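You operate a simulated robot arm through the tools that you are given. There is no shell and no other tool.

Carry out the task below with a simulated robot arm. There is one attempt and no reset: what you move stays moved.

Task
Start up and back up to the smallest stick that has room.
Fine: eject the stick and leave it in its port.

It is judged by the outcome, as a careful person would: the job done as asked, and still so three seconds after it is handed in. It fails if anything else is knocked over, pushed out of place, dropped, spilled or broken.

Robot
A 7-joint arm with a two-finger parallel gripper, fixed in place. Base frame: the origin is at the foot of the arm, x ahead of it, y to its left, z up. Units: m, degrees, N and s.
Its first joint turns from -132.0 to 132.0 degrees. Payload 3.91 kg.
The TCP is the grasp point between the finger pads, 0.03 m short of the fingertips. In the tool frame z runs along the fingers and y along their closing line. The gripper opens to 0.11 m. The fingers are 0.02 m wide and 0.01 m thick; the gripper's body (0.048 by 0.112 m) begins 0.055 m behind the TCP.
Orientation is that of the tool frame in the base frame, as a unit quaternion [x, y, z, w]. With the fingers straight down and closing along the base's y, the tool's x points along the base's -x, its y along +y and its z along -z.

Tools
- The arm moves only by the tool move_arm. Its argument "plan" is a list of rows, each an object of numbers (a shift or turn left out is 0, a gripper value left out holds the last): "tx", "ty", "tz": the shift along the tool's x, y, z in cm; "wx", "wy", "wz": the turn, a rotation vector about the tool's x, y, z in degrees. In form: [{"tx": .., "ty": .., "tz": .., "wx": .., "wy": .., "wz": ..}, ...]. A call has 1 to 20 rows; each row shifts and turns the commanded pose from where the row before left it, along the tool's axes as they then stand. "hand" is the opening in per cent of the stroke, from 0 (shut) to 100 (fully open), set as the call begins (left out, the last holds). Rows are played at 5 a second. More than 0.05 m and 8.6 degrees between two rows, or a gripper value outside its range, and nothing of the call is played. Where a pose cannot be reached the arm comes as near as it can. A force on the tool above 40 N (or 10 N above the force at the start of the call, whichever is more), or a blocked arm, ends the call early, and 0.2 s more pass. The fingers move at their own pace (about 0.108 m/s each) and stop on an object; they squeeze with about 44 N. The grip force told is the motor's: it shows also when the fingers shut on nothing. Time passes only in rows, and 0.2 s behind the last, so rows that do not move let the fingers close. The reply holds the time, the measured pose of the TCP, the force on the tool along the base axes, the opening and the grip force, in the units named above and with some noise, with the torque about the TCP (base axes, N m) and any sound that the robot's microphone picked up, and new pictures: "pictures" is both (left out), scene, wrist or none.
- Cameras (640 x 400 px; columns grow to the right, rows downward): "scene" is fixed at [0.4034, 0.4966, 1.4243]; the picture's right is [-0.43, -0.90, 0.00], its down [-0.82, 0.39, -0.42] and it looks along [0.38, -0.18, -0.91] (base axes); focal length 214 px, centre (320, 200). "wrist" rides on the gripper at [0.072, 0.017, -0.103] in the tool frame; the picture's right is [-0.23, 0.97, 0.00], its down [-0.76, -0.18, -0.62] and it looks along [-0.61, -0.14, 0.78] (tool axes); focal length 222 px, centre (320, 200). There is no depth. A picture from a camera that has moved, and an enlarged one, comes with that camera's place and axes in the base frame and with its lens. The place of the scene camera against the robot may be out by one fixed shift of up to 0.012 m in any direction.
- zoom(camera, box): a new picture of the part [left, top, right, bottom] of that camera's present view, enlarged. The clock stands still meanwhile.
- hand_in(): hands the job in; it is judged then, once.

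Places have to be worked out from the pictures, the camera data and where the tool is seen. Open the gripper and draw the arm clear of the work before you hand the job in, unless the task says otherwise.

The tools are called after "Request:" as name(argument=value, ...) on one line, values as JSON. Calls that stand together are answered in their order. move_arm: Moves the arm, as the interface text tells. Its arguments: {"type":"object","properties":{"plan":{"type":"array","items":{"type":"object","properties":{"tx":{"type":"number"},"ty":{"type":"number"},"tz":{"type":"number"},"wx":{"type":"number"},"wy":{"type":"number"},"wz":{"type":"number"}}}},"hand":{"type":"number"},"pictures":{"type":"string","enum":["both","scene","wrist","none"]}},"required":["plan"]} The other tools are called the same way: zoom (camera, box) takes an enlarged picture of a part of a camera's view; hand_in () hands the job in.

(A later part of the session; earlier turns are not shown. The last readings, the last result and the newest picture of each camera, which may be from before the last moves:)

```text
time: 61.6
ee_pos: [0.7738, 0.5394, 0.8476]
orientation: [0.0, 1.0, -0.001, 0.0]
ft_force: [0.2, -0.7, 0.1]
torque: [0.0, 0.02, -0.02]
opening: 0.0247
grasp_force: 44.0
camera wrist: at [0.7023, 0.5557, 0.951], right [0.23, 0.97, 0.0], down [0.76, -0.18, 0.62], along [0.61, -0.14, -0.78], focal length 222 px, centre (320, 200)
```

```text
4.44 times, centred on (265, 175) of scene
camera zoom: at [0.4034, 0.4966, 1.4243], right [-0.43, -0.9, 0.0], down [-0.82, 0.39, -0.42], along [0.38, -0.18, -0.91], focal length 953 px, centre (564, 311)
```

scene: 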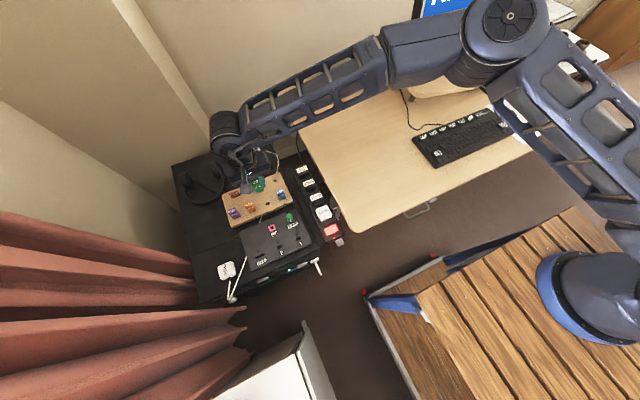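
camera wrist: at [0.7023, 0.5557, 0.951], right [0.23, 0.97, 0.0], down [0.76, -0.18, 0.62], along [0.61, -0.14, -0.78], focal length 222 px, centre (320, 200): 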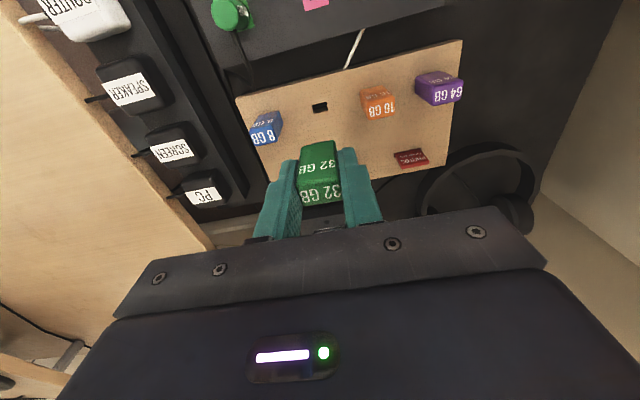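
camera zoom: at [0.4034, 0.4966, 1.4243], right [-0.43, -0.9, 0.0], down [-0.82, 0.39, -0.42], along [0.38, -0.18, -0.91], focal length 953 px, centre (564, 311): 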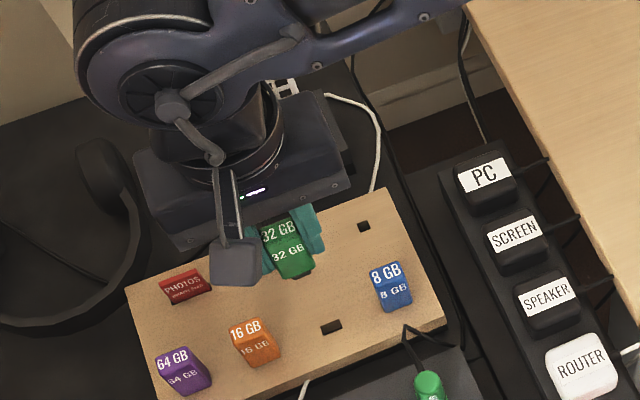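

Stick is out of the holder cleanly. I'll carry it over port 2 (est. (0.610, 0.555, 0.69)) at the same height and look.

Request:
move_arm(plan=[{"tx": 4.1, "ty": 0.4}, {"tx": 4.1, "ty": 0.4}, {"tx": 4.1, "ty": 0.4}, {"tx": 4.1, "ty": 0.4}, {}, {}], pictures="both")

Request:
zoom(camera="wrist", box=[240, 60, 400, 160])

Request:
zoom(camera="scene", box=[220, 190, 340, 280])

```text
time: 63.0
ee_pos: [0.6117, 0.5558, 0.8446]
orientation: [-0.001, 1.0, 0.0, 0.0]
ft_force: [0.3, 0.7, -0.2]
torque: [-0.02, 0.02, -0.03]
opening: 0.0249
grasp_force: 43.7
camera wrist: at [0.5395, 0.5729, 0.948], right [0.23, 0.97, 0.0], down [0.76, -0.18, 0.62], along [0.61, -0.14, -0.78], focal length 222 px, centre (320, 200)
```

scene: 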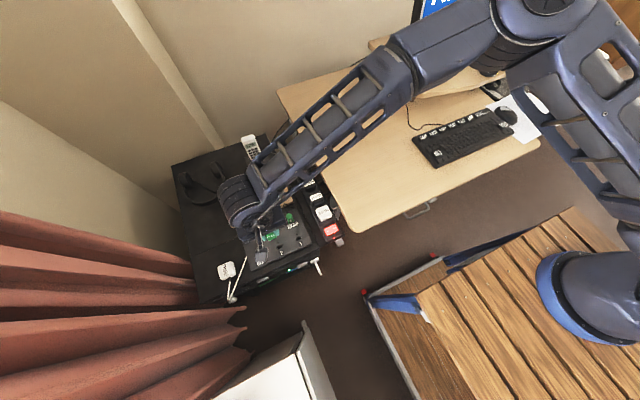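
wrist: 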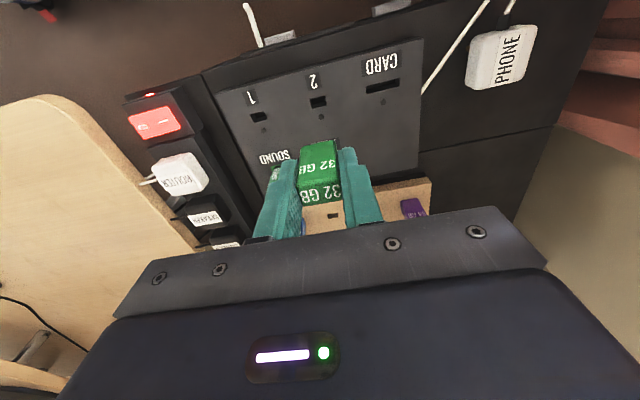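

```text
4.00 times, centred on (320, 110) of wrist
camera zoom: at [0.5395, 0.5729, 0.948], right [0.23, 0.97, 0.0], down [0.76, -0.18, 0.62], along [0.61, -0.14, -0.78], focal length 888 px, centre (320, 560)
```

zoom: 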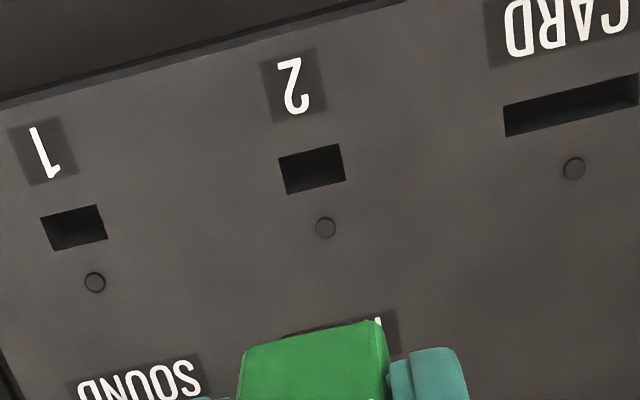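

```text
4.44 times, centred on (280, 235) of scene
camera zoom: at [0.4034, 0.4966, 1.4243], right [-0.43, -0.9, 0.0], down [-0.82, 0.39, -0.42], along [0.38, -0.18, -0.91], focal length 953 px, centre (498, 44)
```

zoom: 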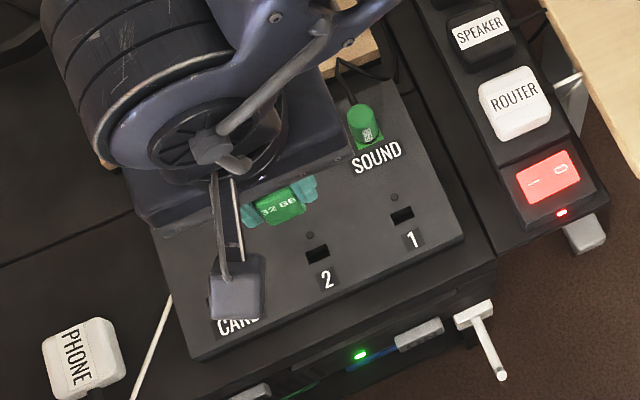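

Comparing the holder hole and port 2 in the same camera, the stick needs to shift about -6 mm in x and -1 mm in y. I'll do that and lower to just above the port.

Request:
move_arm(plan=[{"tx": 0.62, "ty": -0.07}, {"tz": 3.5}, {"tz": 3.5}, {}, {}], pictures="both")

Request:
zoom(camera="wrist", box=[240, 90, 400, 190])

Request:
zoom(camera="scene", box=[250, 220, 310, 265])

```text
time: 64.2
ee_pos: [0.6024, 0.5552, 0.7747]
orientation: [-0.001, 1.0, 0.001, 0.0]
ft_force: [0.3, 1.1, 0.2]
torque: [0.02, 0.02, 0.0]
opening: 0.0247
grasp_force: 43.9
camera wrist: at [0.5311, 0.5721, 0.8785], right [0.23, 0.97, 0.0], down [0.76, -0.18, 0.62], along [0.61, -0.14, -0.78], focal length 222 px, centre (320, 200)
```

scene: 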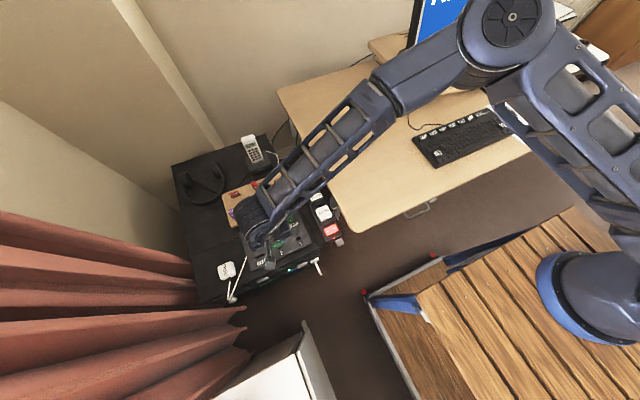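
wrist: 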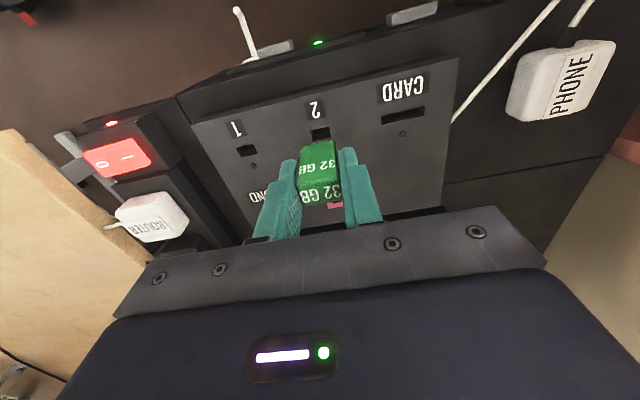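

```text
4.00 times, centred on (320, 140) of wrist
camera zoom: at [0.5311, 0.5721, 0.8785], right [0.23, 0.97, 0.0], down [0.76, -0.18, 0.62], along [0.61, -0.14, -0.78], focal length 888 px, centre (320, 440)
```

zoom: 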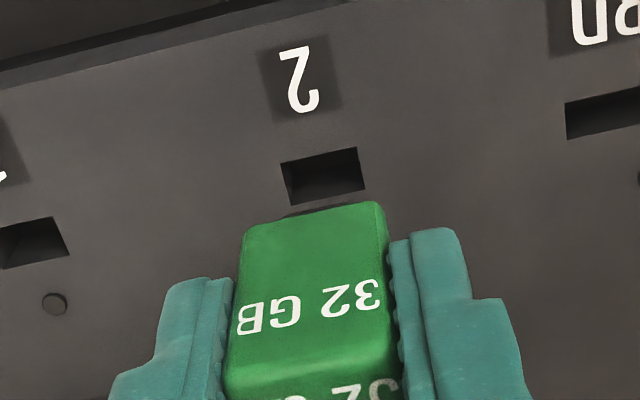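

```text
8.89 times, centred on (280, 242) of scene
camera zoom: at [0.4034, 0.4966, 1.4243], right [-0.43, -0.9, 0.0], down [-0.82, 0.39, -0.42], along [0.38, -0.18, -0.91], focal length 1906 px, centre (676, -178)
```

zoom: 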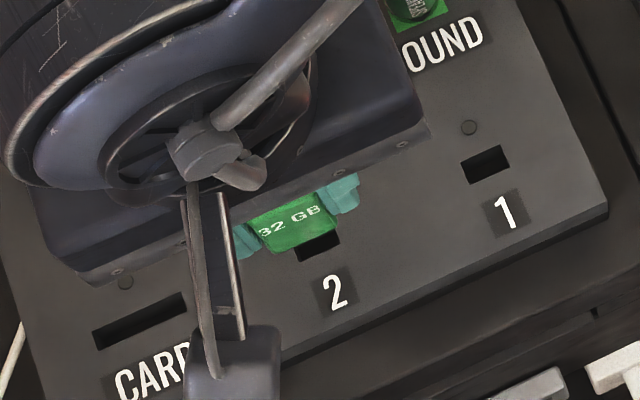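

Port 2 now triangulates to (0.6057, 0.5553, 0.6915). I'll sample the pose a few times to average out the noise before inserting.

Request:
move_arm(plan=[{}], pictures="none")

Request:
move_arm(plan=[{}], pictures="none")

Request:
move_arm(plan=[{}], pictures="none")

Request:
move_arm(plan=[{}], pictures="none")

```text
time: 64.6
ee_pos: [0.6019, 0.5551, 0.7745]
orientation: [-0.001, 1.0, 0.0, -0.001]
ft_force: [0.0, -0.1, -1.0]
torque: [-0.02, -0.01, 0.01]
opening: 0.0248
grasp_force: 44.5
```

```text
time: 65.0
ee_pos: [0.6043, 0.554, 0.7744]
orientation: [0.0, 1.0, 0.0, 0.0]
ft_force: [-0.7, 0.3, -0.2]
torque: [-0.02, 0.01, 0.02]
opening: 0.0248
grasp_force: 43.9
```

```text
time: 65.4
ee_pos: [0.603, 0.5545, 0.7741]
orientation: [0.001, 1.0, 0.0, 0.0]
ft_force: [0.3, -0.2, -1.1]
torque: [0.01, 0.0, -0.04]
opening: 0.0248
grasp_force: 44.6
```

```text
time: 65.8
ee_pos: [0.6034, 0.5554, 0.775]
orientation: [0.0, 1.0, 0.0, 0.0]
ft_force: [0.8, 0.0, -0.3]
torque: [0.04, -0.02, -0.01]
opening: 0.0244
grasp_force: 44.3
```

Averaged TCP is (0.6030, 0.5548, 0.7745), so I need +2.7 mm in x. Shifting and lowering in small steps, checking force.

Request:
move_arm(plan=[{"tx": -0.27, "ty": 0.03}, {"tz": 0.5}, {"tz": 0.5}, {}], pictures="both")

Request:
zoom(camera="wrist", box=[280, 110, 360, 160])

Request:
zoom(camera="scene", box=[250, 220, 310, 265])

```text
time: 66.8
ee_pos: [0.6064, 0.5542, 0.7655]
orientation: [0.0, 1.0, 0.001, 0.0]
ft_force: [-0.4, 0.3, -0.3]
torque: [0.0, 0.0, -0.03]
opening: 0.0247
grasp_force: 43.7
camera wrist: at [0.5339, 0.5724, 0.8695], right [0.23, 0.97, 0.0], down [0.76, -0.18, 0.62], along [0.61, -0.14, -0.78], focal length 222 px, centre (320, 200)
```

scene: 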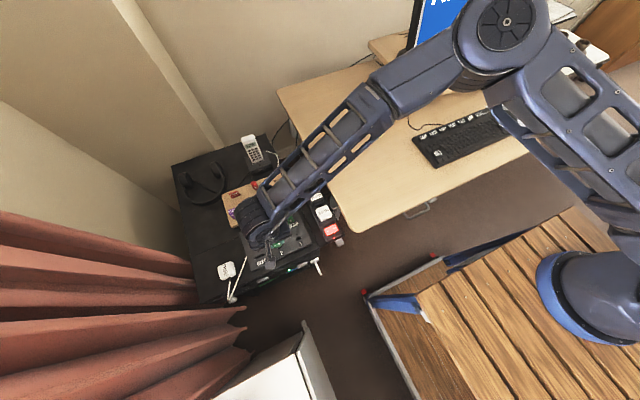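
wrist: 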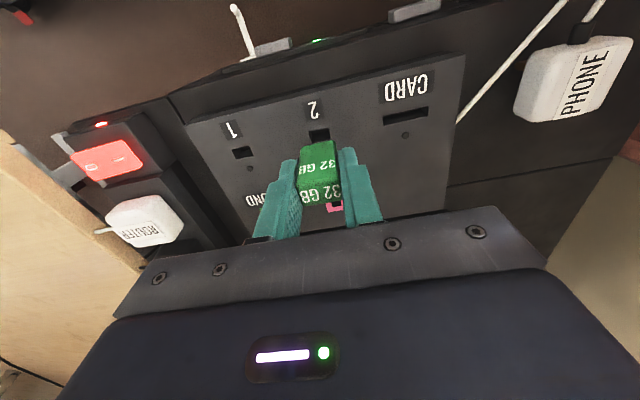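

```text
8.00 times, centred on (320, 135) of wrist
camera zoom: at [0.5339, 0.5724, 0.8695], right [0.23, 0.97, 0.0], down [0.76, -0.18, 0.62], along [0.61, -0.14, -0.78], focal length 1777 px, centre (320, 720)
```

zoom: 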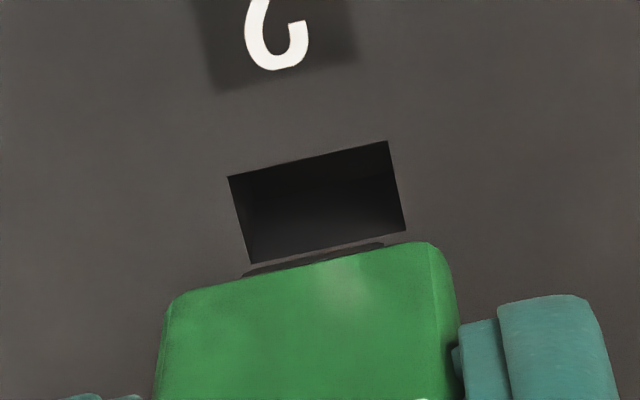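

```text
8.89 times, centred on (280, 242) of scene
camera zoom: at [0.4034, 0.4966, 1.4243], right [-0.43, -0.9, 0.0], down [-0.82, 0.39, -0.42], along [0.38, -0.18, -0.91], focal length 1906 px, centre (676, -178)
```

zoom: 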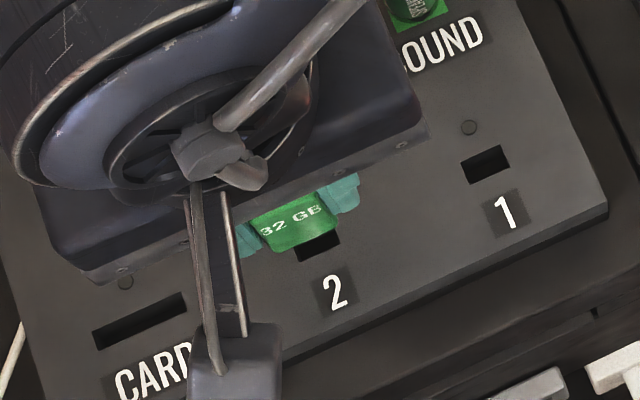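

Plug edge (y≈0.5554) and port (y≈0.5552) line up, and x agrees too. Lowering gently into the port.

Request:
move_arm(plan=[{"tz": 0.5}, {"tz": 0.5}, {"tz": 0.5}, {"tz": 0.3}, {"tz": 0.3}, {"tz": 0.2}], pictures="both")

Request:
zoom(camera="wrist", box=[280, 110, 360, 160])

Request:
zoom(camera="scene", box=[250, 220, 310, 265])

```text
time: 68.2
ee_pos: [0.606, 0.5564, 0.744]
orientation: [0.0, 1.0, 0.001, 0.0]
ft_force: [-2.3, -0.3, -0.2]
torque: [-0.01, 0.1, 0.03]
opening: 0.0247
grasp_force: 43.8
camera wrist: at [0.5342, 0.5725, 0.8471], right [0.23, 0.97, 0.0], down [0.76, -0.18, 0.62], along [0.61, -0.14, -0.78], focal length 222 px, centre (320, 200)
```

scene: 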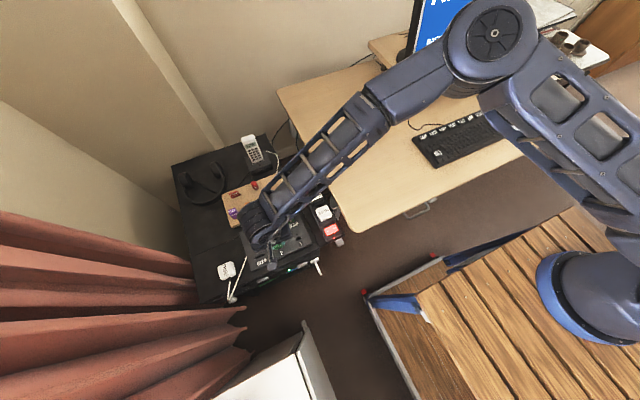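
wrist: 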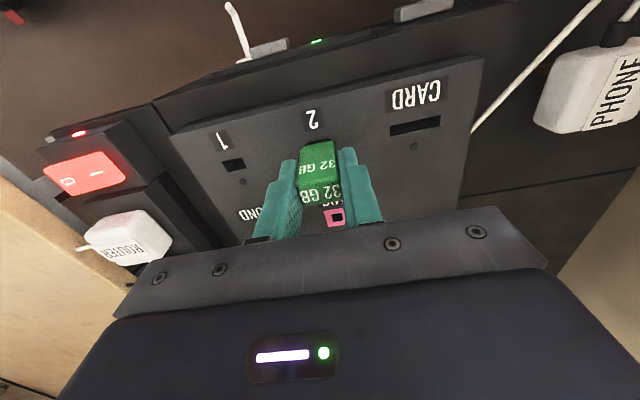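

```text
8.00 times, centred on (320, 135) of wrist
camera zoom: at [0.5342, 0.5725, 0.8471], right [0.23, 0.97, 0.0], down [0.76, -0.18, 0.62], along [0.61, -0.14, -0.78], focal length 1777 px, centre (320, 720)
```

zoom: 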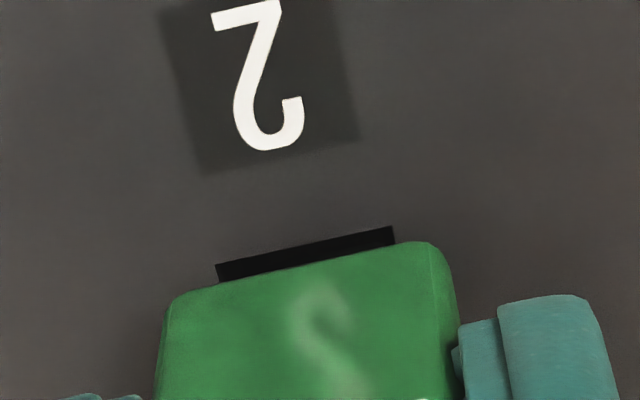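

```text
8.89 times, centred on (280, 242) of scene
camera zoom: at [0.4034, 0.4966, 1.4243], right [-0.43, -0.9, 0.0], down [-0.82, 0.39, -0.42], along [0.38, -0.18, -0.91], focal length 1906 px, centre (676, -178)
```

zoom: 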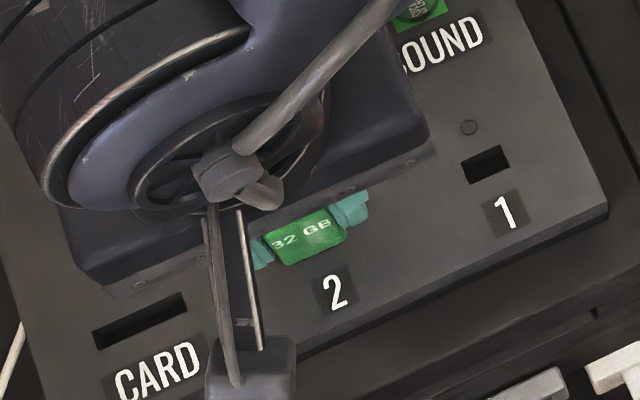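

The plug is entering with only ~2 N of side force in -x; I'll ease 1 mm toward -x and keep lowering.

Request:
move_arm(plan=[{"tx": 0.1, "tz": 0.2}, {"tz": 0.2}, {"tz": 0.2}], pictures="none")

```text
time: 69.0
ee_pos: [0.6046, 0.5545, 0.7371]
orientation: [0.0, 1.0, -0.001, 0.0]
ft_force: [0.6, 0.0, 0.2]
torque: [-0.04, -0.01, 0.03]
opening: 0.0251
grasp_force: 44.4
```

No resistance now. Continuing down to seat it.

Request:
move_arm(plan=[{"tz": 0.2}, {"tz": 0.15}, {}], pictures="wrist")

Request:
zoom(camera="wrist", box=[260, 100, 380, 180])

Request:
zoom(camera="scene", box=[395, 0, 515, 75])

```text
time: 69.8
ee_pos: [0.6055, 0.555, 0.7358]
orientation: [0.0, 1.0, 0.001, 0.001]
ft_force: [0.6, -3.7, 32.9]
torque: [-0.13, 0.0, -0.01]
opening: 0.025
grasp_force: 44.5
camera wrist: at [0.5325, 0.572, 0.8393], right [0.23, 0.97, 0.0], down [0.76, -0.18, 0.62], along [0.61, -0.14, -0.78], focal length 222 px, centre (320, 200)
```

wrist: 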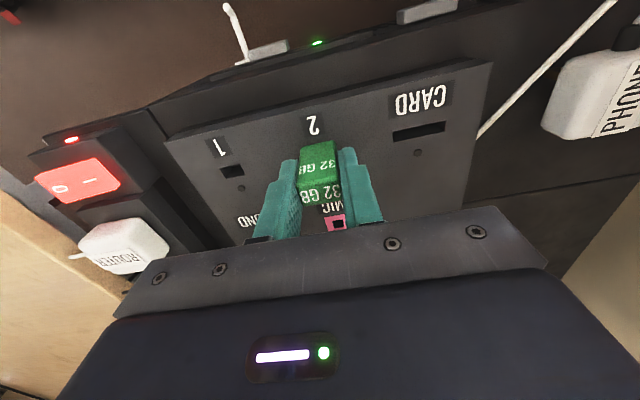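

```text
5.00 times, centred on (320, 140) of wrist
camera zoom: at [0.5325, 0.572, 0.8393], right [0.23, 0.97, 0.0], down [0.76, -0.18, 0.62], along [0.61, -0.14, -0.78], focal length 1111 px, centre (320, 500)
```

zoom: 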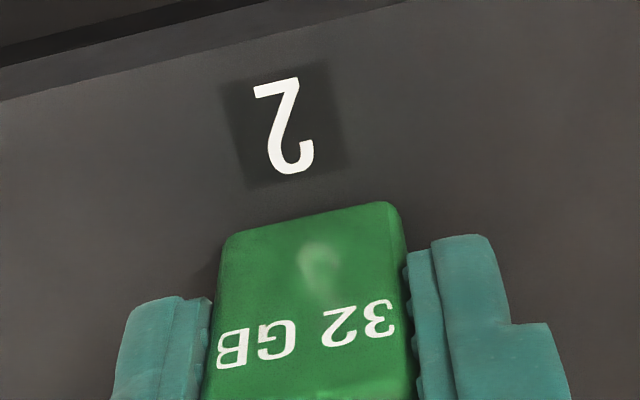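

```text
5.33 times, centred on (455, 38) of scene
camera zoom: at [0.4034, 0.4966, 1.4243], right [-0.43, -0.9, 0.0], down [-0.82, 0.39, -0.42], along [0.38, -0.18, -0.91], focal length 1144 px, centre (-400, 1067)
```

zoom: 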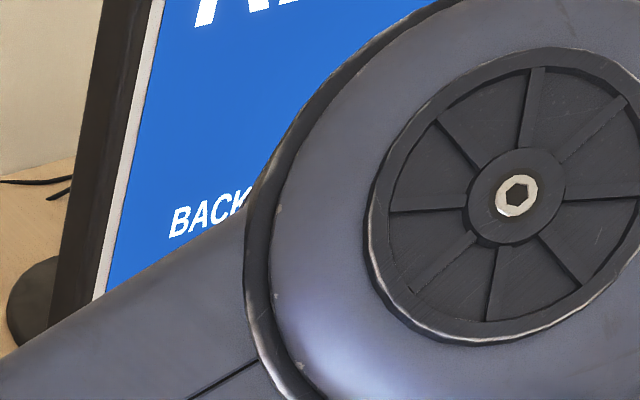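

33 N upward with no further travel: the stick's body is seated on the panel. I'll relax the push and open the fingers.

Request:
move_arm(plan=[{"tz": -0.15}, {}], pictures="none")

Request:
move_arm(plan=[{}, {}], hand=34, pictures="both")

Request:
zoom(camera="wrist", box=[220, 90, 420, 215])

```text
time: 70.4
ee_pos: [0.6047, 0.555, 0.7362]
orientation: [0.0, 1.0, 0.001, 0.0]
ft_force: [3.6, 5.8, 15.7]
torque: [0.2, -0.17, -0.01]
opening: 0.025
grasp_force: 44.5
```

```text
time: 71.0
ee_pos: [0.6035, 0.5542, 0.7352]
orientation: [0.0, 1.0, -0.001, 0.0]
ft_force: [0.0, -0.3, -0.6]
torque: [-0.01, -0.01, 0.0]
opening: 0.0376
grasp_force: 0.1
camera wrist: at [0.5327, 0.5718, 0.8391], right [0.23, 0.97, 0.0], down [0.76, -0.18, 0.62], along [0.61, -0.14, -0.78], focal length 222 px, centre (320, 200)
```

scene: 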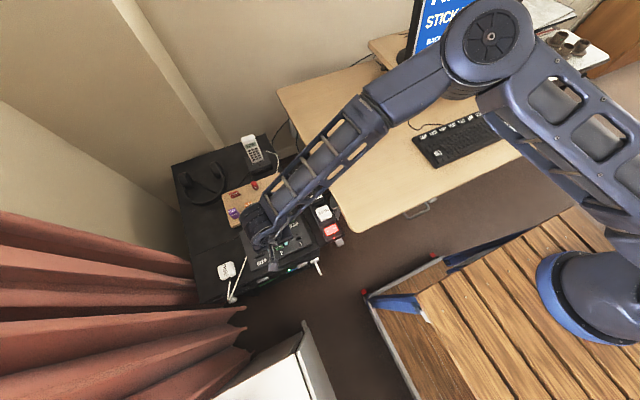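
wrist: 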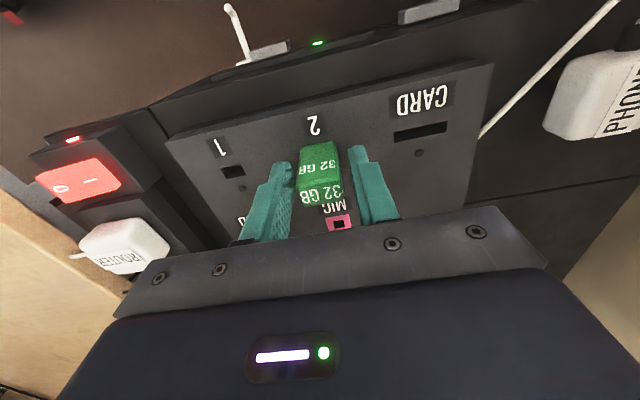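

```text
3.20 times, centred on (320, 152) of wrist
camera zoom: at [0.5327, 0.5718, 0.8391], right [0.23, 0.97, 0.0], down [0.76, -0.18, 0.62], along [0.61, -0.14, -0.78], focal length 711 px, centre (320, 352)
```

zoom: 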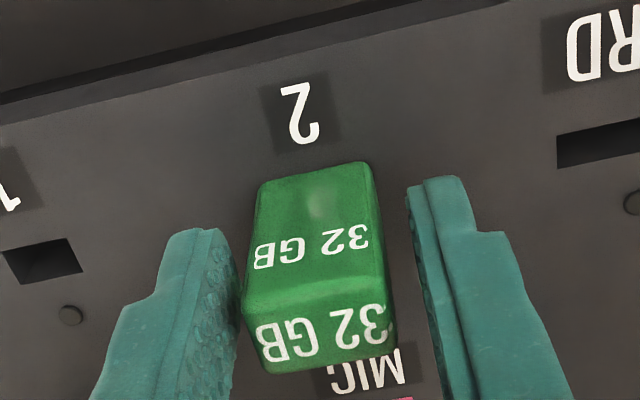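

The screen changed to "STICK…" – the stick is recognised. Reading it, then rising clear.

Request:
zoom(camera="scene", box=[395, 0, 515, 75])

Request:
move_arm(plan=[{"tz": -2}, {"tz": -4}, {"tz": -4}, {"tz": -4}, {"tz": -4}, {}], pictures="both")

Request:
zoom(camera="wrist", box=[220, 30, 420, 155])

Request:
zoom(camera="scene", box=[395, 0, 515, 75])

```text
5.33 times, centred on (455, 38) of scene
camera zoom: at [0.4034, 0.4966, 1.4243], right [-0.43, -0.9, 0.0], down [-0.82, 0.39, -0.42], along [0.38, -0.18, -0.91], focal length 1144 px, centre (-400, 1067)
```

zoom: 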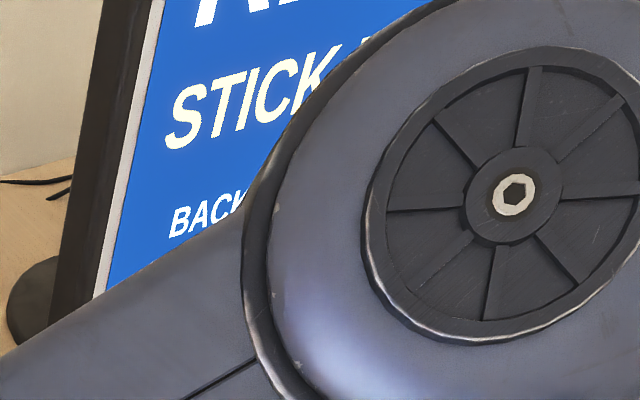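

```text
time: 72.4
ee_pos: [0.6048, 0.5531, 0.9157]
orientation: [0.0, 1.0, 0.0, -0.001]
ft_force: [-0.9, 0.5, -0.7]
torque: [0.02, 0.01, 0.04]
opening: 0.0371
grasp_force: 0.0
camera wrist: at [0.5332, 0.5699, 1.0184], right [0.23, 0.97, 0.0], down [0.76, -0.18, 0.62], along [0.61, -0.14, -0.78], focal length 222 px, centre (320, 200)
```

scene: 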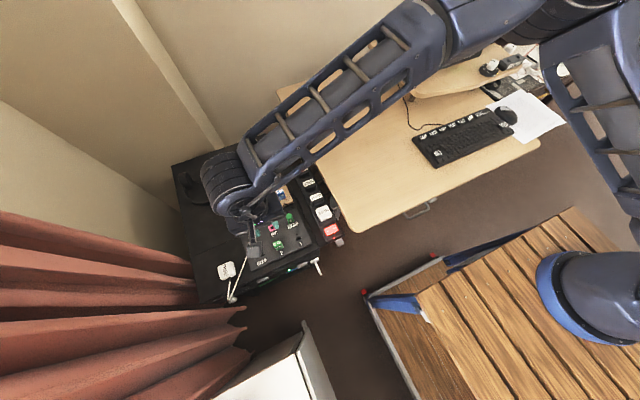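
wrist: 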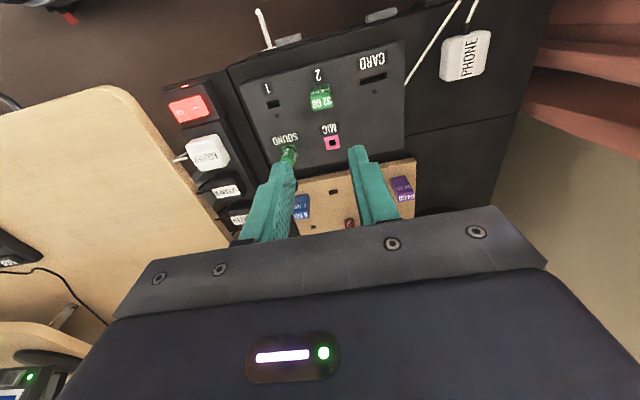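

```text
3.20 times, centred on (320, 92) of wrist
camera zoom: at [0.5332, 0.5699, 1.0184], right [0.23, 0.97, 0.0], down [0.76, -0.18, 0.62], along [0.61, -0.14, -0.78], focal length 711 px, centre (320, 544)
```

zoom: 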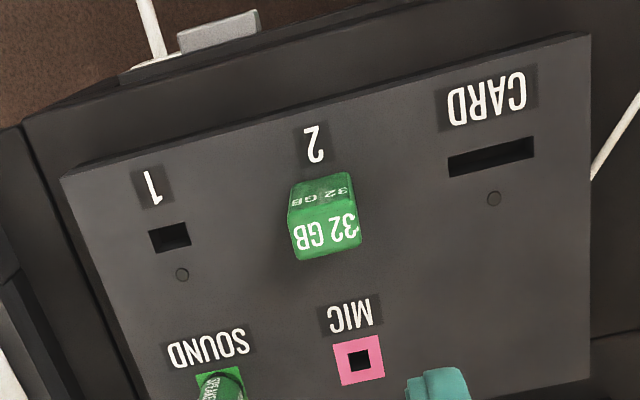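

```text
5.33 times, centred on (455, 38) of scene
camera zoom: at [0.4034, 0.4966, 1.4243], right [-0.43, -0.9, 0.0], down [-0.82, 0.39, -0.42], along [0.38, -0.18, -0.91], focal length 1144 px, centre (-400, 1067)
```

zoom: 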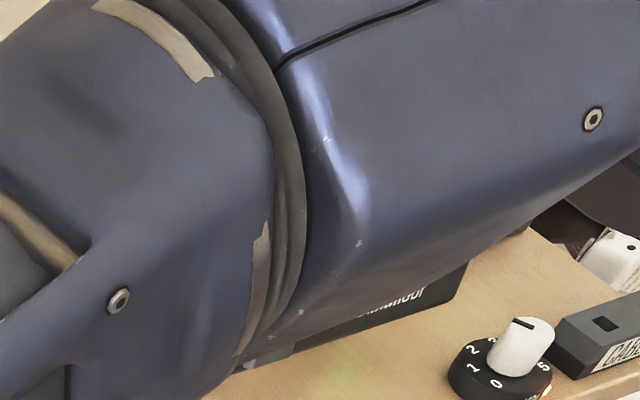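

The 32 GB stick is seated in port 2. Now I'll close the fingers and return to the keyboard side with the tilted posture that passes cleanly.

Request:
move_arm(plan=[{"tx": 2.65, "ty": -2.9, "tz": -1.95}, {"tx": 2.65, "ty": -2.9, "tz": -1.95}, {"wy": -8}, {"wy": -8}, {"wy": -8}, {"wy": -8}, {"wy": -8}, {"tx": -0.8, "ty": -4.4, "tz": -0.2}, {"tx": -0.8, "ty": -4.4, "tz": -0.2}, {"tx": -0.8, "ty": -4.4, "tz": -0.2}, {"tx": -0.8, "ty": -4.4, "tz": -0.2}, {"tx": -0.8, "ty": -4.4, "tz": -0.2}, {"tx": -0.8, "ty": -4.4, "tz": -0.2}, {"tx": -0.8, "ty": -4.4, "tz": -0.2}, {"tx": -0.8, "ty": -4.4, "tz": -0.2}], hand=0, pictures="scene")

```text
time: 75.6
ee_pos: [0.5894, 0.1442, 1.0079]
orientation: [-0.001, 0.94, 0.001, 0.342]
ft_force: [0.3, -0.4, 0.0]
torque: [-0.04, 0.03, 0.0]
opening: 0.0001
grasp_force: 37.8
```

scene: 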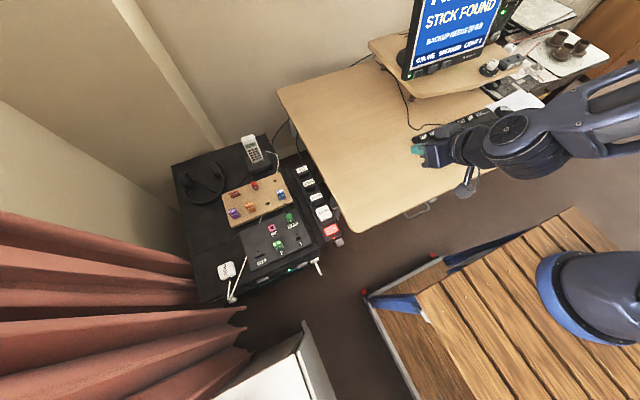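

Screen reads "STICK FOUND". Let me read the rest of it in detail.

Request:
zoom(camera="scene", box=[395, 0, 515, 75])

Request:
zoom(camera="scene", box=[230, 200, 320, 270])

Request:
move_arm(plan=[{"tx": -1.31, "ty": -4.45, "tz": -0.2}, {"tx": -1.31, "ty": -4.45, "tz": -0.2}, {"tx": -1.31, "ty": -4.45, "tz": -0.2}, {"tx": -1.31, "ty": -4.45, "tz": -0.2}, {"tx": -1.31, "ty": -4.45, "tz": -0.2}, {"tx": -1.31, "ty": -4.45, "tz": -0.2}, {}], pictures="wrist")

```text
5.33 times, centred on (455, 38) of scene
camera zoom: at [0.4034, 0.4966, 1.4243], right [-0.43, -0.9, 0.0], down [-0.82, 0.39, -0.42], along [0.38, -0.18, -0.91], focal length 1144 px, centre (-400, 1067)
```

zoom: 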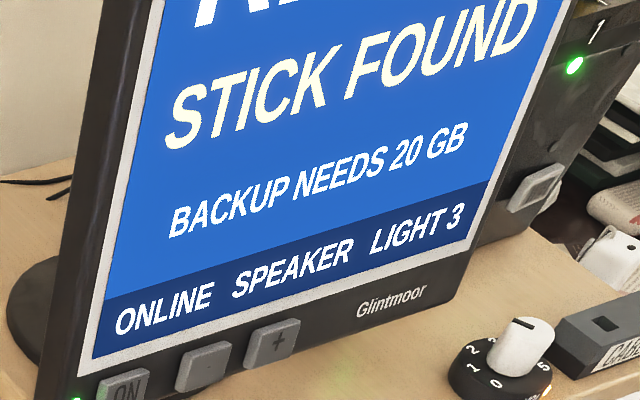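

```text
5.71 times, centred on (275, 235) of scene
camera zoom: at [0.4034, 0.4966, 1.4243], right [-0.43, -0.9, 0.0], down [-0.82, 0.39, -0.42], along [0.38, -0.18, -0.91], focal length 1226 px, centre (577, 0)
```

zoom: 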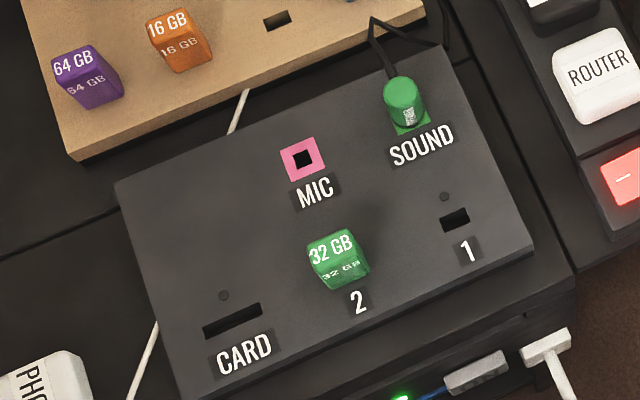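

```text
time: 77.2
ee_pos: [0.6429, -0.1223, 1.0656]
orientation: [0.023, 0.939, 0.007, 0.344]
ft_force: [0.8, -0.3, -0.6]
torque: [-0.07, -0.03, 0.06]
opening: 0.0
grasp_force: 37.8
camera wrist: at [0.5224, -0.1, 1.099], right [0.21, 0.96, 0.17], down [0.17, -0.21, 0.96], along [0.96, -0.17, -0.21], focal length 222 px, centre (320, 200)
```

wrist: 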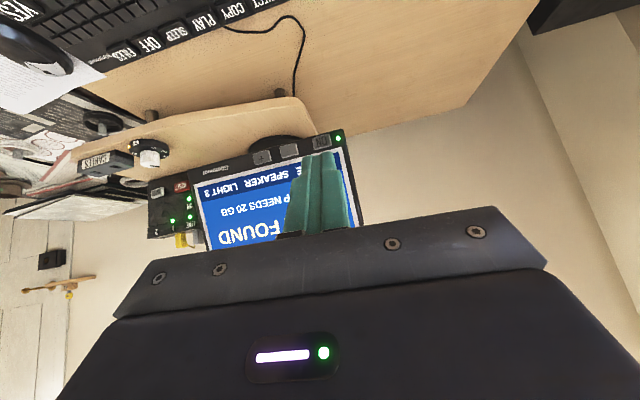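

"STICK FOUND – BACKUP NEEDS 20 GB". Now I'll straighten the tool and hover over the SAVE key (est. (0.757, -0.121)).

Request:
move_arm(plan=[{"wy": 8}, {"wy": 8}, {"wy": 8}, {"wy": 8}, {"wy": 8}, {"tx": -2.0, "tz": 3.3}, {"tx": -2.0, "tz": 3.3}, {"tx": -2.0, "tz": 3.3}, {"tx": -2.0, "tz": 3.3}, {"tx": -2.0, "tz": 3.3}, {}], pictures="both")

Request:
zoom(camera="wrist", box=[160, 0, 440, 175])

```text
time: 79.6
ee_pos: [0.7738, -0.1501, 0.9274]
orientation: [0.02, 0.996, -0.031, 0.081]
ft_force: [-0.3, 0.0, -0.1]
torque: [0.0, 0.01, 0.02]
opening: 0.0
grasp_force: 38.1
out of reach, approached as far as the arm can: row 1, 2, 3
camera wrist: at [0.6867, -0.1238, 1.0158], right [0.27, 0.96, -0.02], down [0.64, -0.16, 0.75], along [0.72, -0.21, -0.66], focal length 222 px, centre (320, 200)
```

scene: 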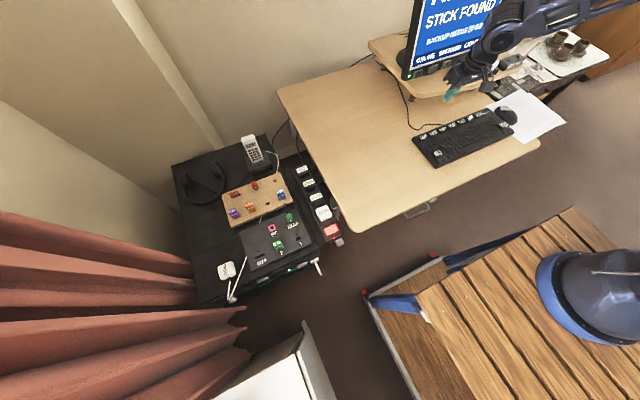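
wrist: 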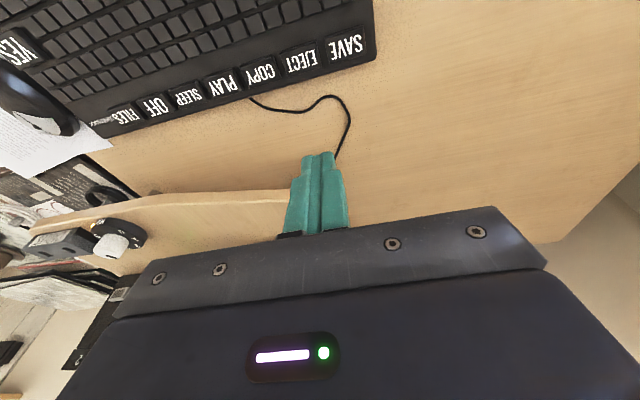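

```text
2.29 times, centred on (300, 88) of wrist
camera zoom: at [0.6867, -0.1238, 1.0158], right [0.27, 0.96, -0.02], down [0.64, -0.16, 0.75], along [0.72, -0.21, -0.66], focal length 508 px, centre (366, 457)
```

zoom: 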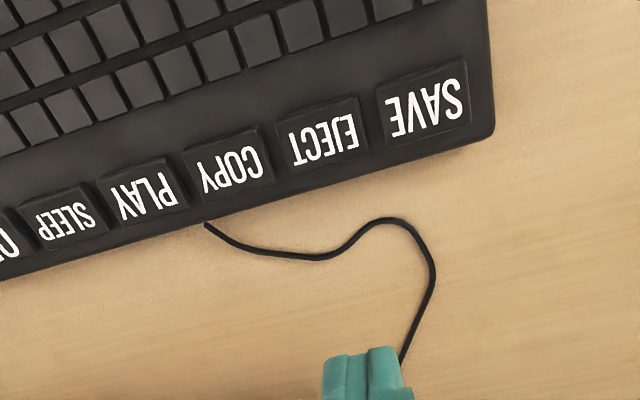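

The tool ended up ~10° off vertical; I'll correct that and move over SAVE.

Request:
move_arm(plan=[{"wx": -1.8, "wy": 4.65, "wz": -1.15}, {"wx": -1.75, "wy": 4.65, "wz": -1.15}, {"tx": 0.95, "ty": 1.45, "tz": 3}, {"tx": 0.95, "ty": 1.45, "tz": 3}, {}], pictures="both")

Request:
zoom(camera="wrist", box=[200, 20, 440, 170])

```text
time: 80.8
ee_pos: [0.7538, -0.1233, 0.8669]
orientation: [0.001, 1.0, 0.0, 0.0]
ft_force: [-0.3, -0.2, 1.1]
torque: [0.0, -0.03, 0.0]
opening: 0.0001
grasp_force: 38.5
camera wrist: at [0.6813, -0.1061, 0.9704], right [0.23, 0.97, 0.0], down [0.76, -0.18, 0.62], along [0.61, -0.14, -0.78], focal length 222 px, centre (320, 200)
```

scene: 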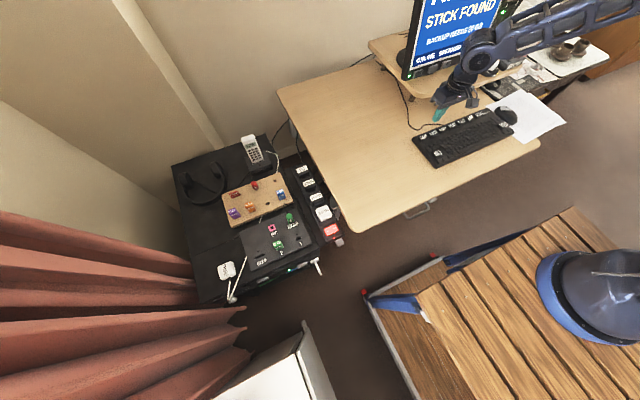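
wrist: 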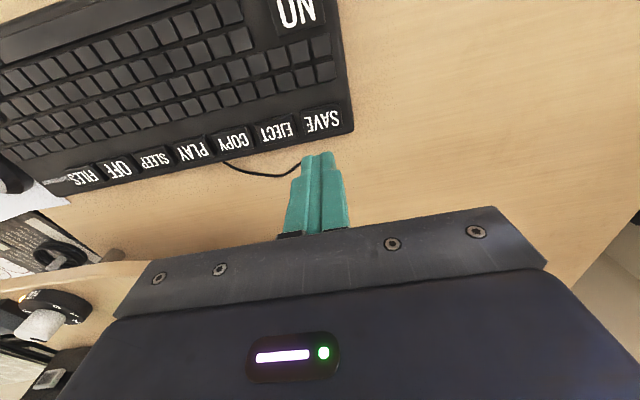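

```text
2.67 times, centred on (320, 95) of wrist
camera zoom: at [0.6813, -0.1061, 0.9704], right [0.23, 0.97, 0.0], down [0.76, -0.18, 0.62], along [0.61, -0.14, -0.78], focal length 592 px, centre (320, 480)
```

zoom: 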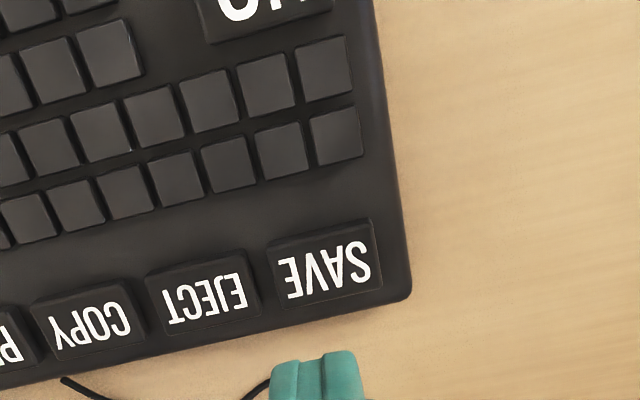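

SAVE is centred at about (0.757, -0.122). Lowering onto it; last part in small steps.

Request:
move_arm(plan=[{"tx": -0.35, "ty": 0.1, "tz": 4}, {"tz": 4}, {"tz": 0.5}, {}], pictures="both")

Request:
zoom(camera="wrist", box=[240, 90, 400, 190])

Request:
zoom(camera="scene", box=[400, 90, 500, 165])

```text
time: 81.8
ee_pos: [0.7584, -0.1231, 0.7811]
orientation: [0.001, 1.0, 0.0, 0.0]
ft_force: [0.8, -0.4, -0.2]
torque: [-0.02, -0.01, 0.01]
opening: 0.0001
grasp_force: 38.0
camera wrist: at [0.6856, -0.1046, 0.884], right [0.23, 0.97, 0.0], down [0.76, -0.18, 0.62], along [0.61, -0.14, -0.78], focal length 222 px, centre (320, 200)
```

scene: 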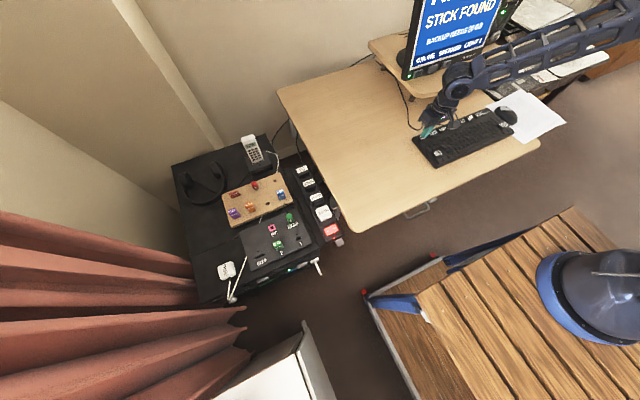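
wrist: 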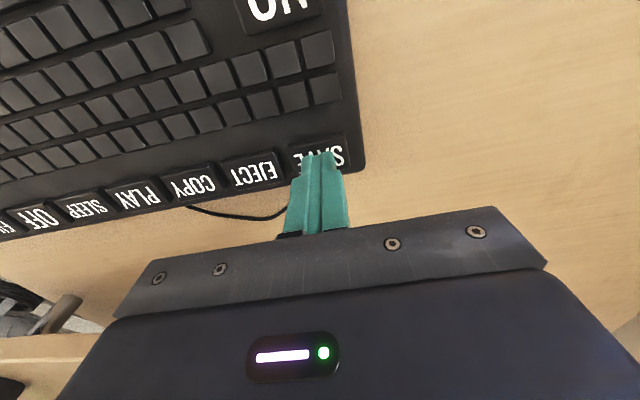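

```text
4.00 times, centred on (320, 140) of wrist
camera zoom: at [0.6856, -0.1046, 0.884], right [0.23, 0.97, 0.0], down [0.76, -0.18, 0.62], along [0.61, -0.14, -0.78], focal length 888 px, centre (320, 440)
```

zoom: 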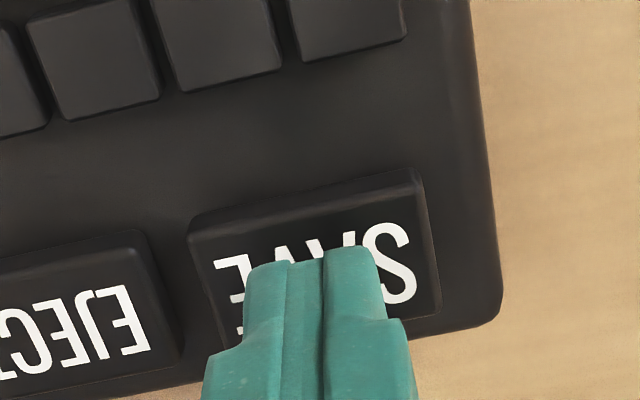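

```text
5.33 times, centred on (450, 128) of scene
camera zoom: at [0.4034, 0.4966, 1.4243], right [-0.43, -0.9, 0.0], down [-0.82, 0.39, -0.42], along [0.38, -0.18, -0.91], focal length 1144 px, centre (-373, 587)
```

zoom: 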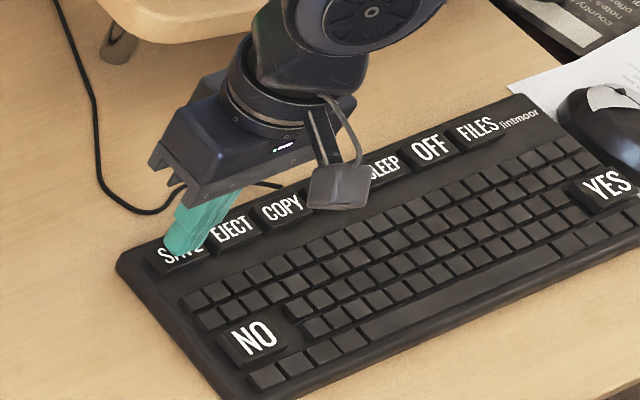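

Aligned over SAVE. Pressing down in small steps.

Request:
move_arm(plan=[{"tz": 0.3}, {"tz": 0.3}, {"tz": 0.2}], pictures="none")

```text
time: 82.6
ee_pos: [0.7568, -0.1224, 0.7731]
orientation: [0.002, 1.0, 0.001, 0.0]
ft_force: [-0.9, -0.8, 5.5]
torque: [-0.02, 0.02, 0.01]
opening: 0.0001
grasp_force: 37.3
heard: click
```

Click heard on SAVE. Lifting off and reading the screen.

Request:
move_arm(plan=[{"tz": -1}, {"tz": -2}, {}], pictures="scene")

Request:
zoom(camera="scene", box=[395, 0, 515, 75])

```text
time: 83.4
ee_pos: [0.7584, -0.1226, 0.8023]
orientation: [0.001, 1.0, 0.0, 0.0]
ft_force: [0.0, 0.0, -0.7]
torque: [0.04, 0.03, 0.04]
opening: 0.0002
grasp_force: 37.5
```

scene: 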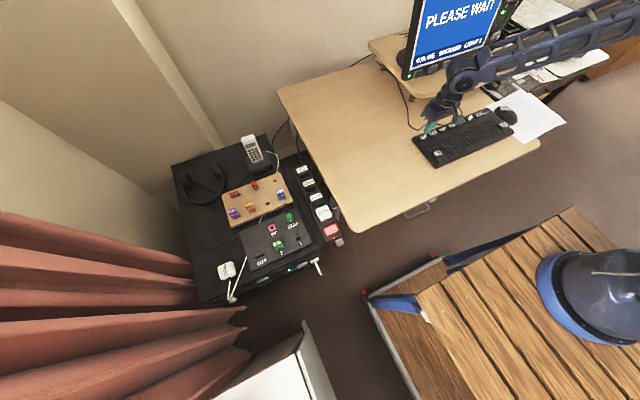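

```text
5.33 times, centred on (455, 38) of scene
camera zoom: at [0.4034, 0.4966, 1.4243], right [-0.43, -0.9, 0.0], down [-0.82, 0.39, -0.42], along [0.38, -0.18, -0.91], focal length 1144 px, centre (-400, 1067)
```

zoom: 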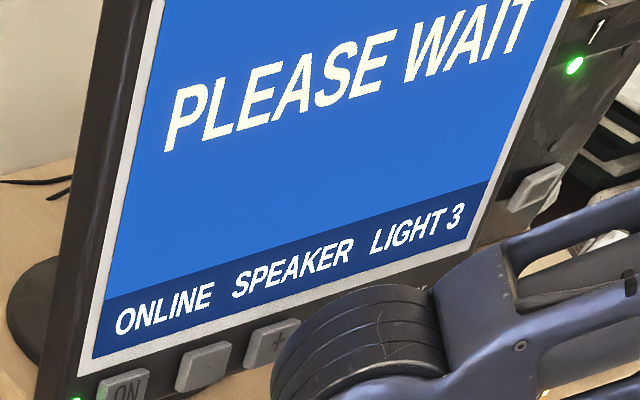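

"PLEASE WAIT" – the backup is running. I'll wait without touching anything.

Request:
move_arm(plan=[{}, {}, {}, {}, {}, {}, {}, {}, {}, {}, {}, {}, {}, {}, {}], pictures="scene")

Request:
zoom(camera="scene", box=[395, 0, 515, 75])

```text
time: 86.6
ee_pos: [0.7572, -0.1226, 0.8019]
orientation: [0.001, 1.0, 0.001, 0.001]
ft_force: [0.2, 0.2, -0.2]
torque: [0.01, -0.02, 0.01]
opening: 0.0
grasp_force: 37.6
```

scene: 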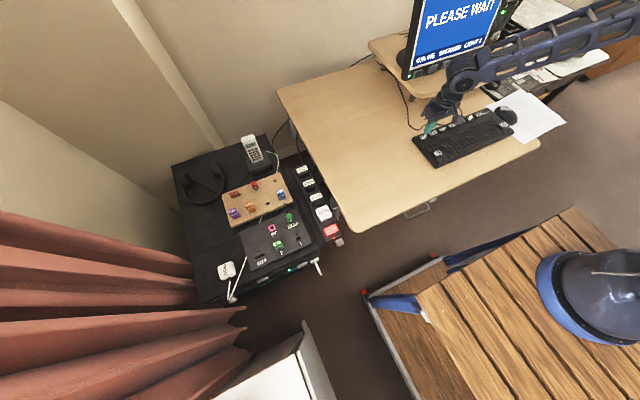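

```text
5.33 times, centred on (455, 38) of scene
camera zoom: at [0.4034, 0.4966, 1.4243], right [-0.43, -0.9, 0.0], down [-0.82, 0.39, -0.42], along [0.38, -0.18, -0.91], focal length 1144 px, centre (-400, 1067)
```

zoom: 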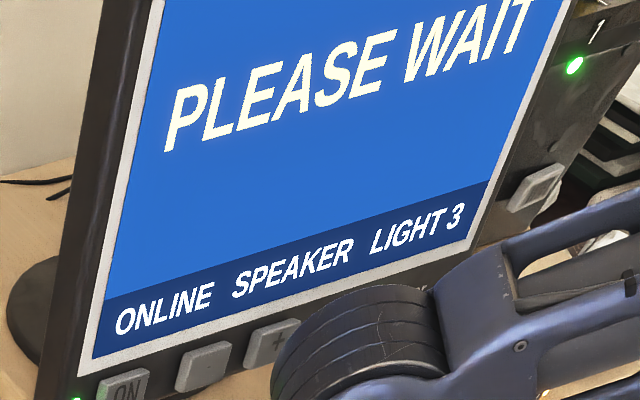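

Still waiting. I'll hover above EJECT meanwhile (no contact) and keep waiting.

Request:
move_arm(plan=[{"tz": -2}, {"ty": -4.85}, {}, {}, {}, {}, {}, {}, {}, {}, {}, {}, {}, {}], pictures="both")

Request:
zoom(camera="scene", box=[395, 0, 515, 75])

Request:
zoom(camera="wrist", box=[240, 70, 400, 170])

```text
time: 89.6
ee_pos: [0.7585, -0.1716, 0.8239]
orientation: [0.001, 1.0, 0.0, 0.0]
ft_force: [0.1, 0.2, -1.3]
torque: [-0.01, -0.04, 0.02]
opening: 0.0
grasp_force: 37.7
camera wrist: at [0.6868, -0.1538, 0.9274], right [0.23, 0.97, 0.0], down [0.76, -0.18, 0.62], along [0.61, -0.14, -0.78], focal length 222 px, centre (320, 200)
```

scene: 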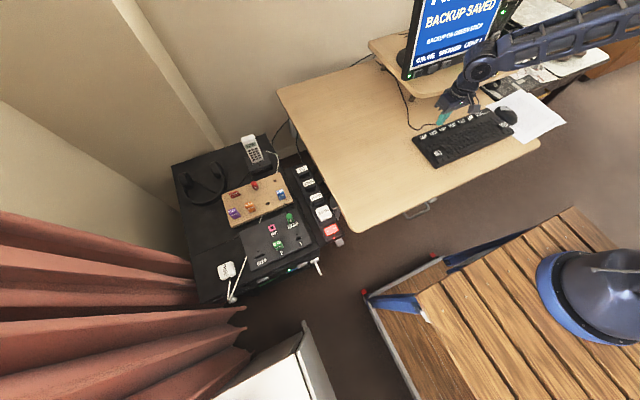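
wrist: 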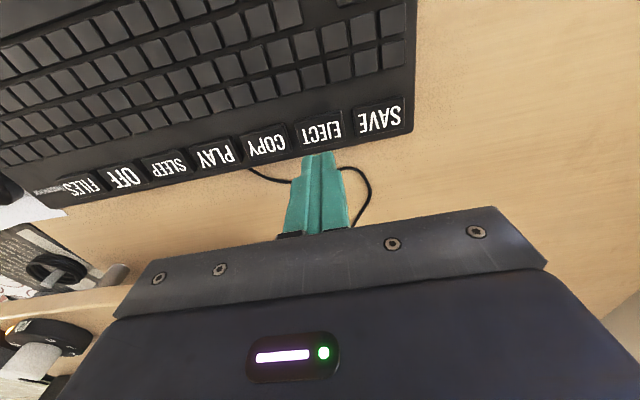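

```text
5.33 times, centred on (455, 38) of scene
camera zoom: at [0.4034, 0.4966, 1.4243], right [-0.43, -0.9, 0.0], down [-0.82, 0.39, -0.42], along [0.38, -0.18, -0.91], focal length 1144 px, centre (-400, 1067)
```

zoom: 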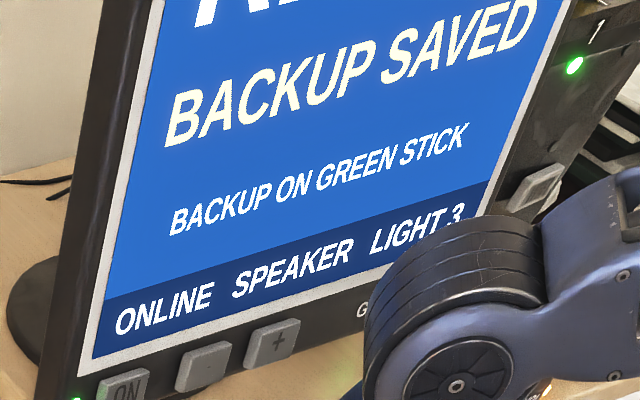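

```text
4.00 times, centred on (320, 120) of wrist
camera zoom: at [0.6868, -0.1538, 0.9274], right [0.23, 0.97, 0.0], down [0.76, -0.18, 0.62], along [0.61, -0.14, -0.78], focal length 888 px, centre (320, 520)
```

zoom: 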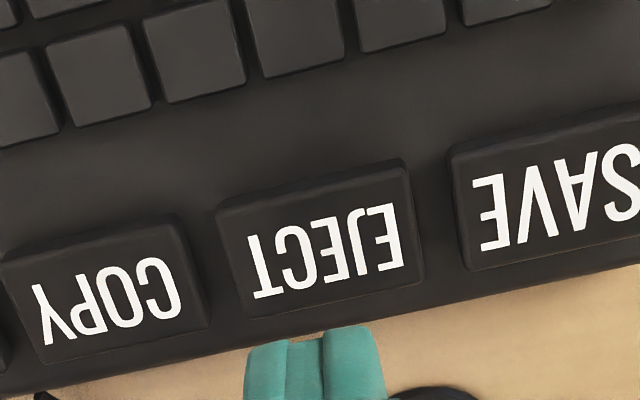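

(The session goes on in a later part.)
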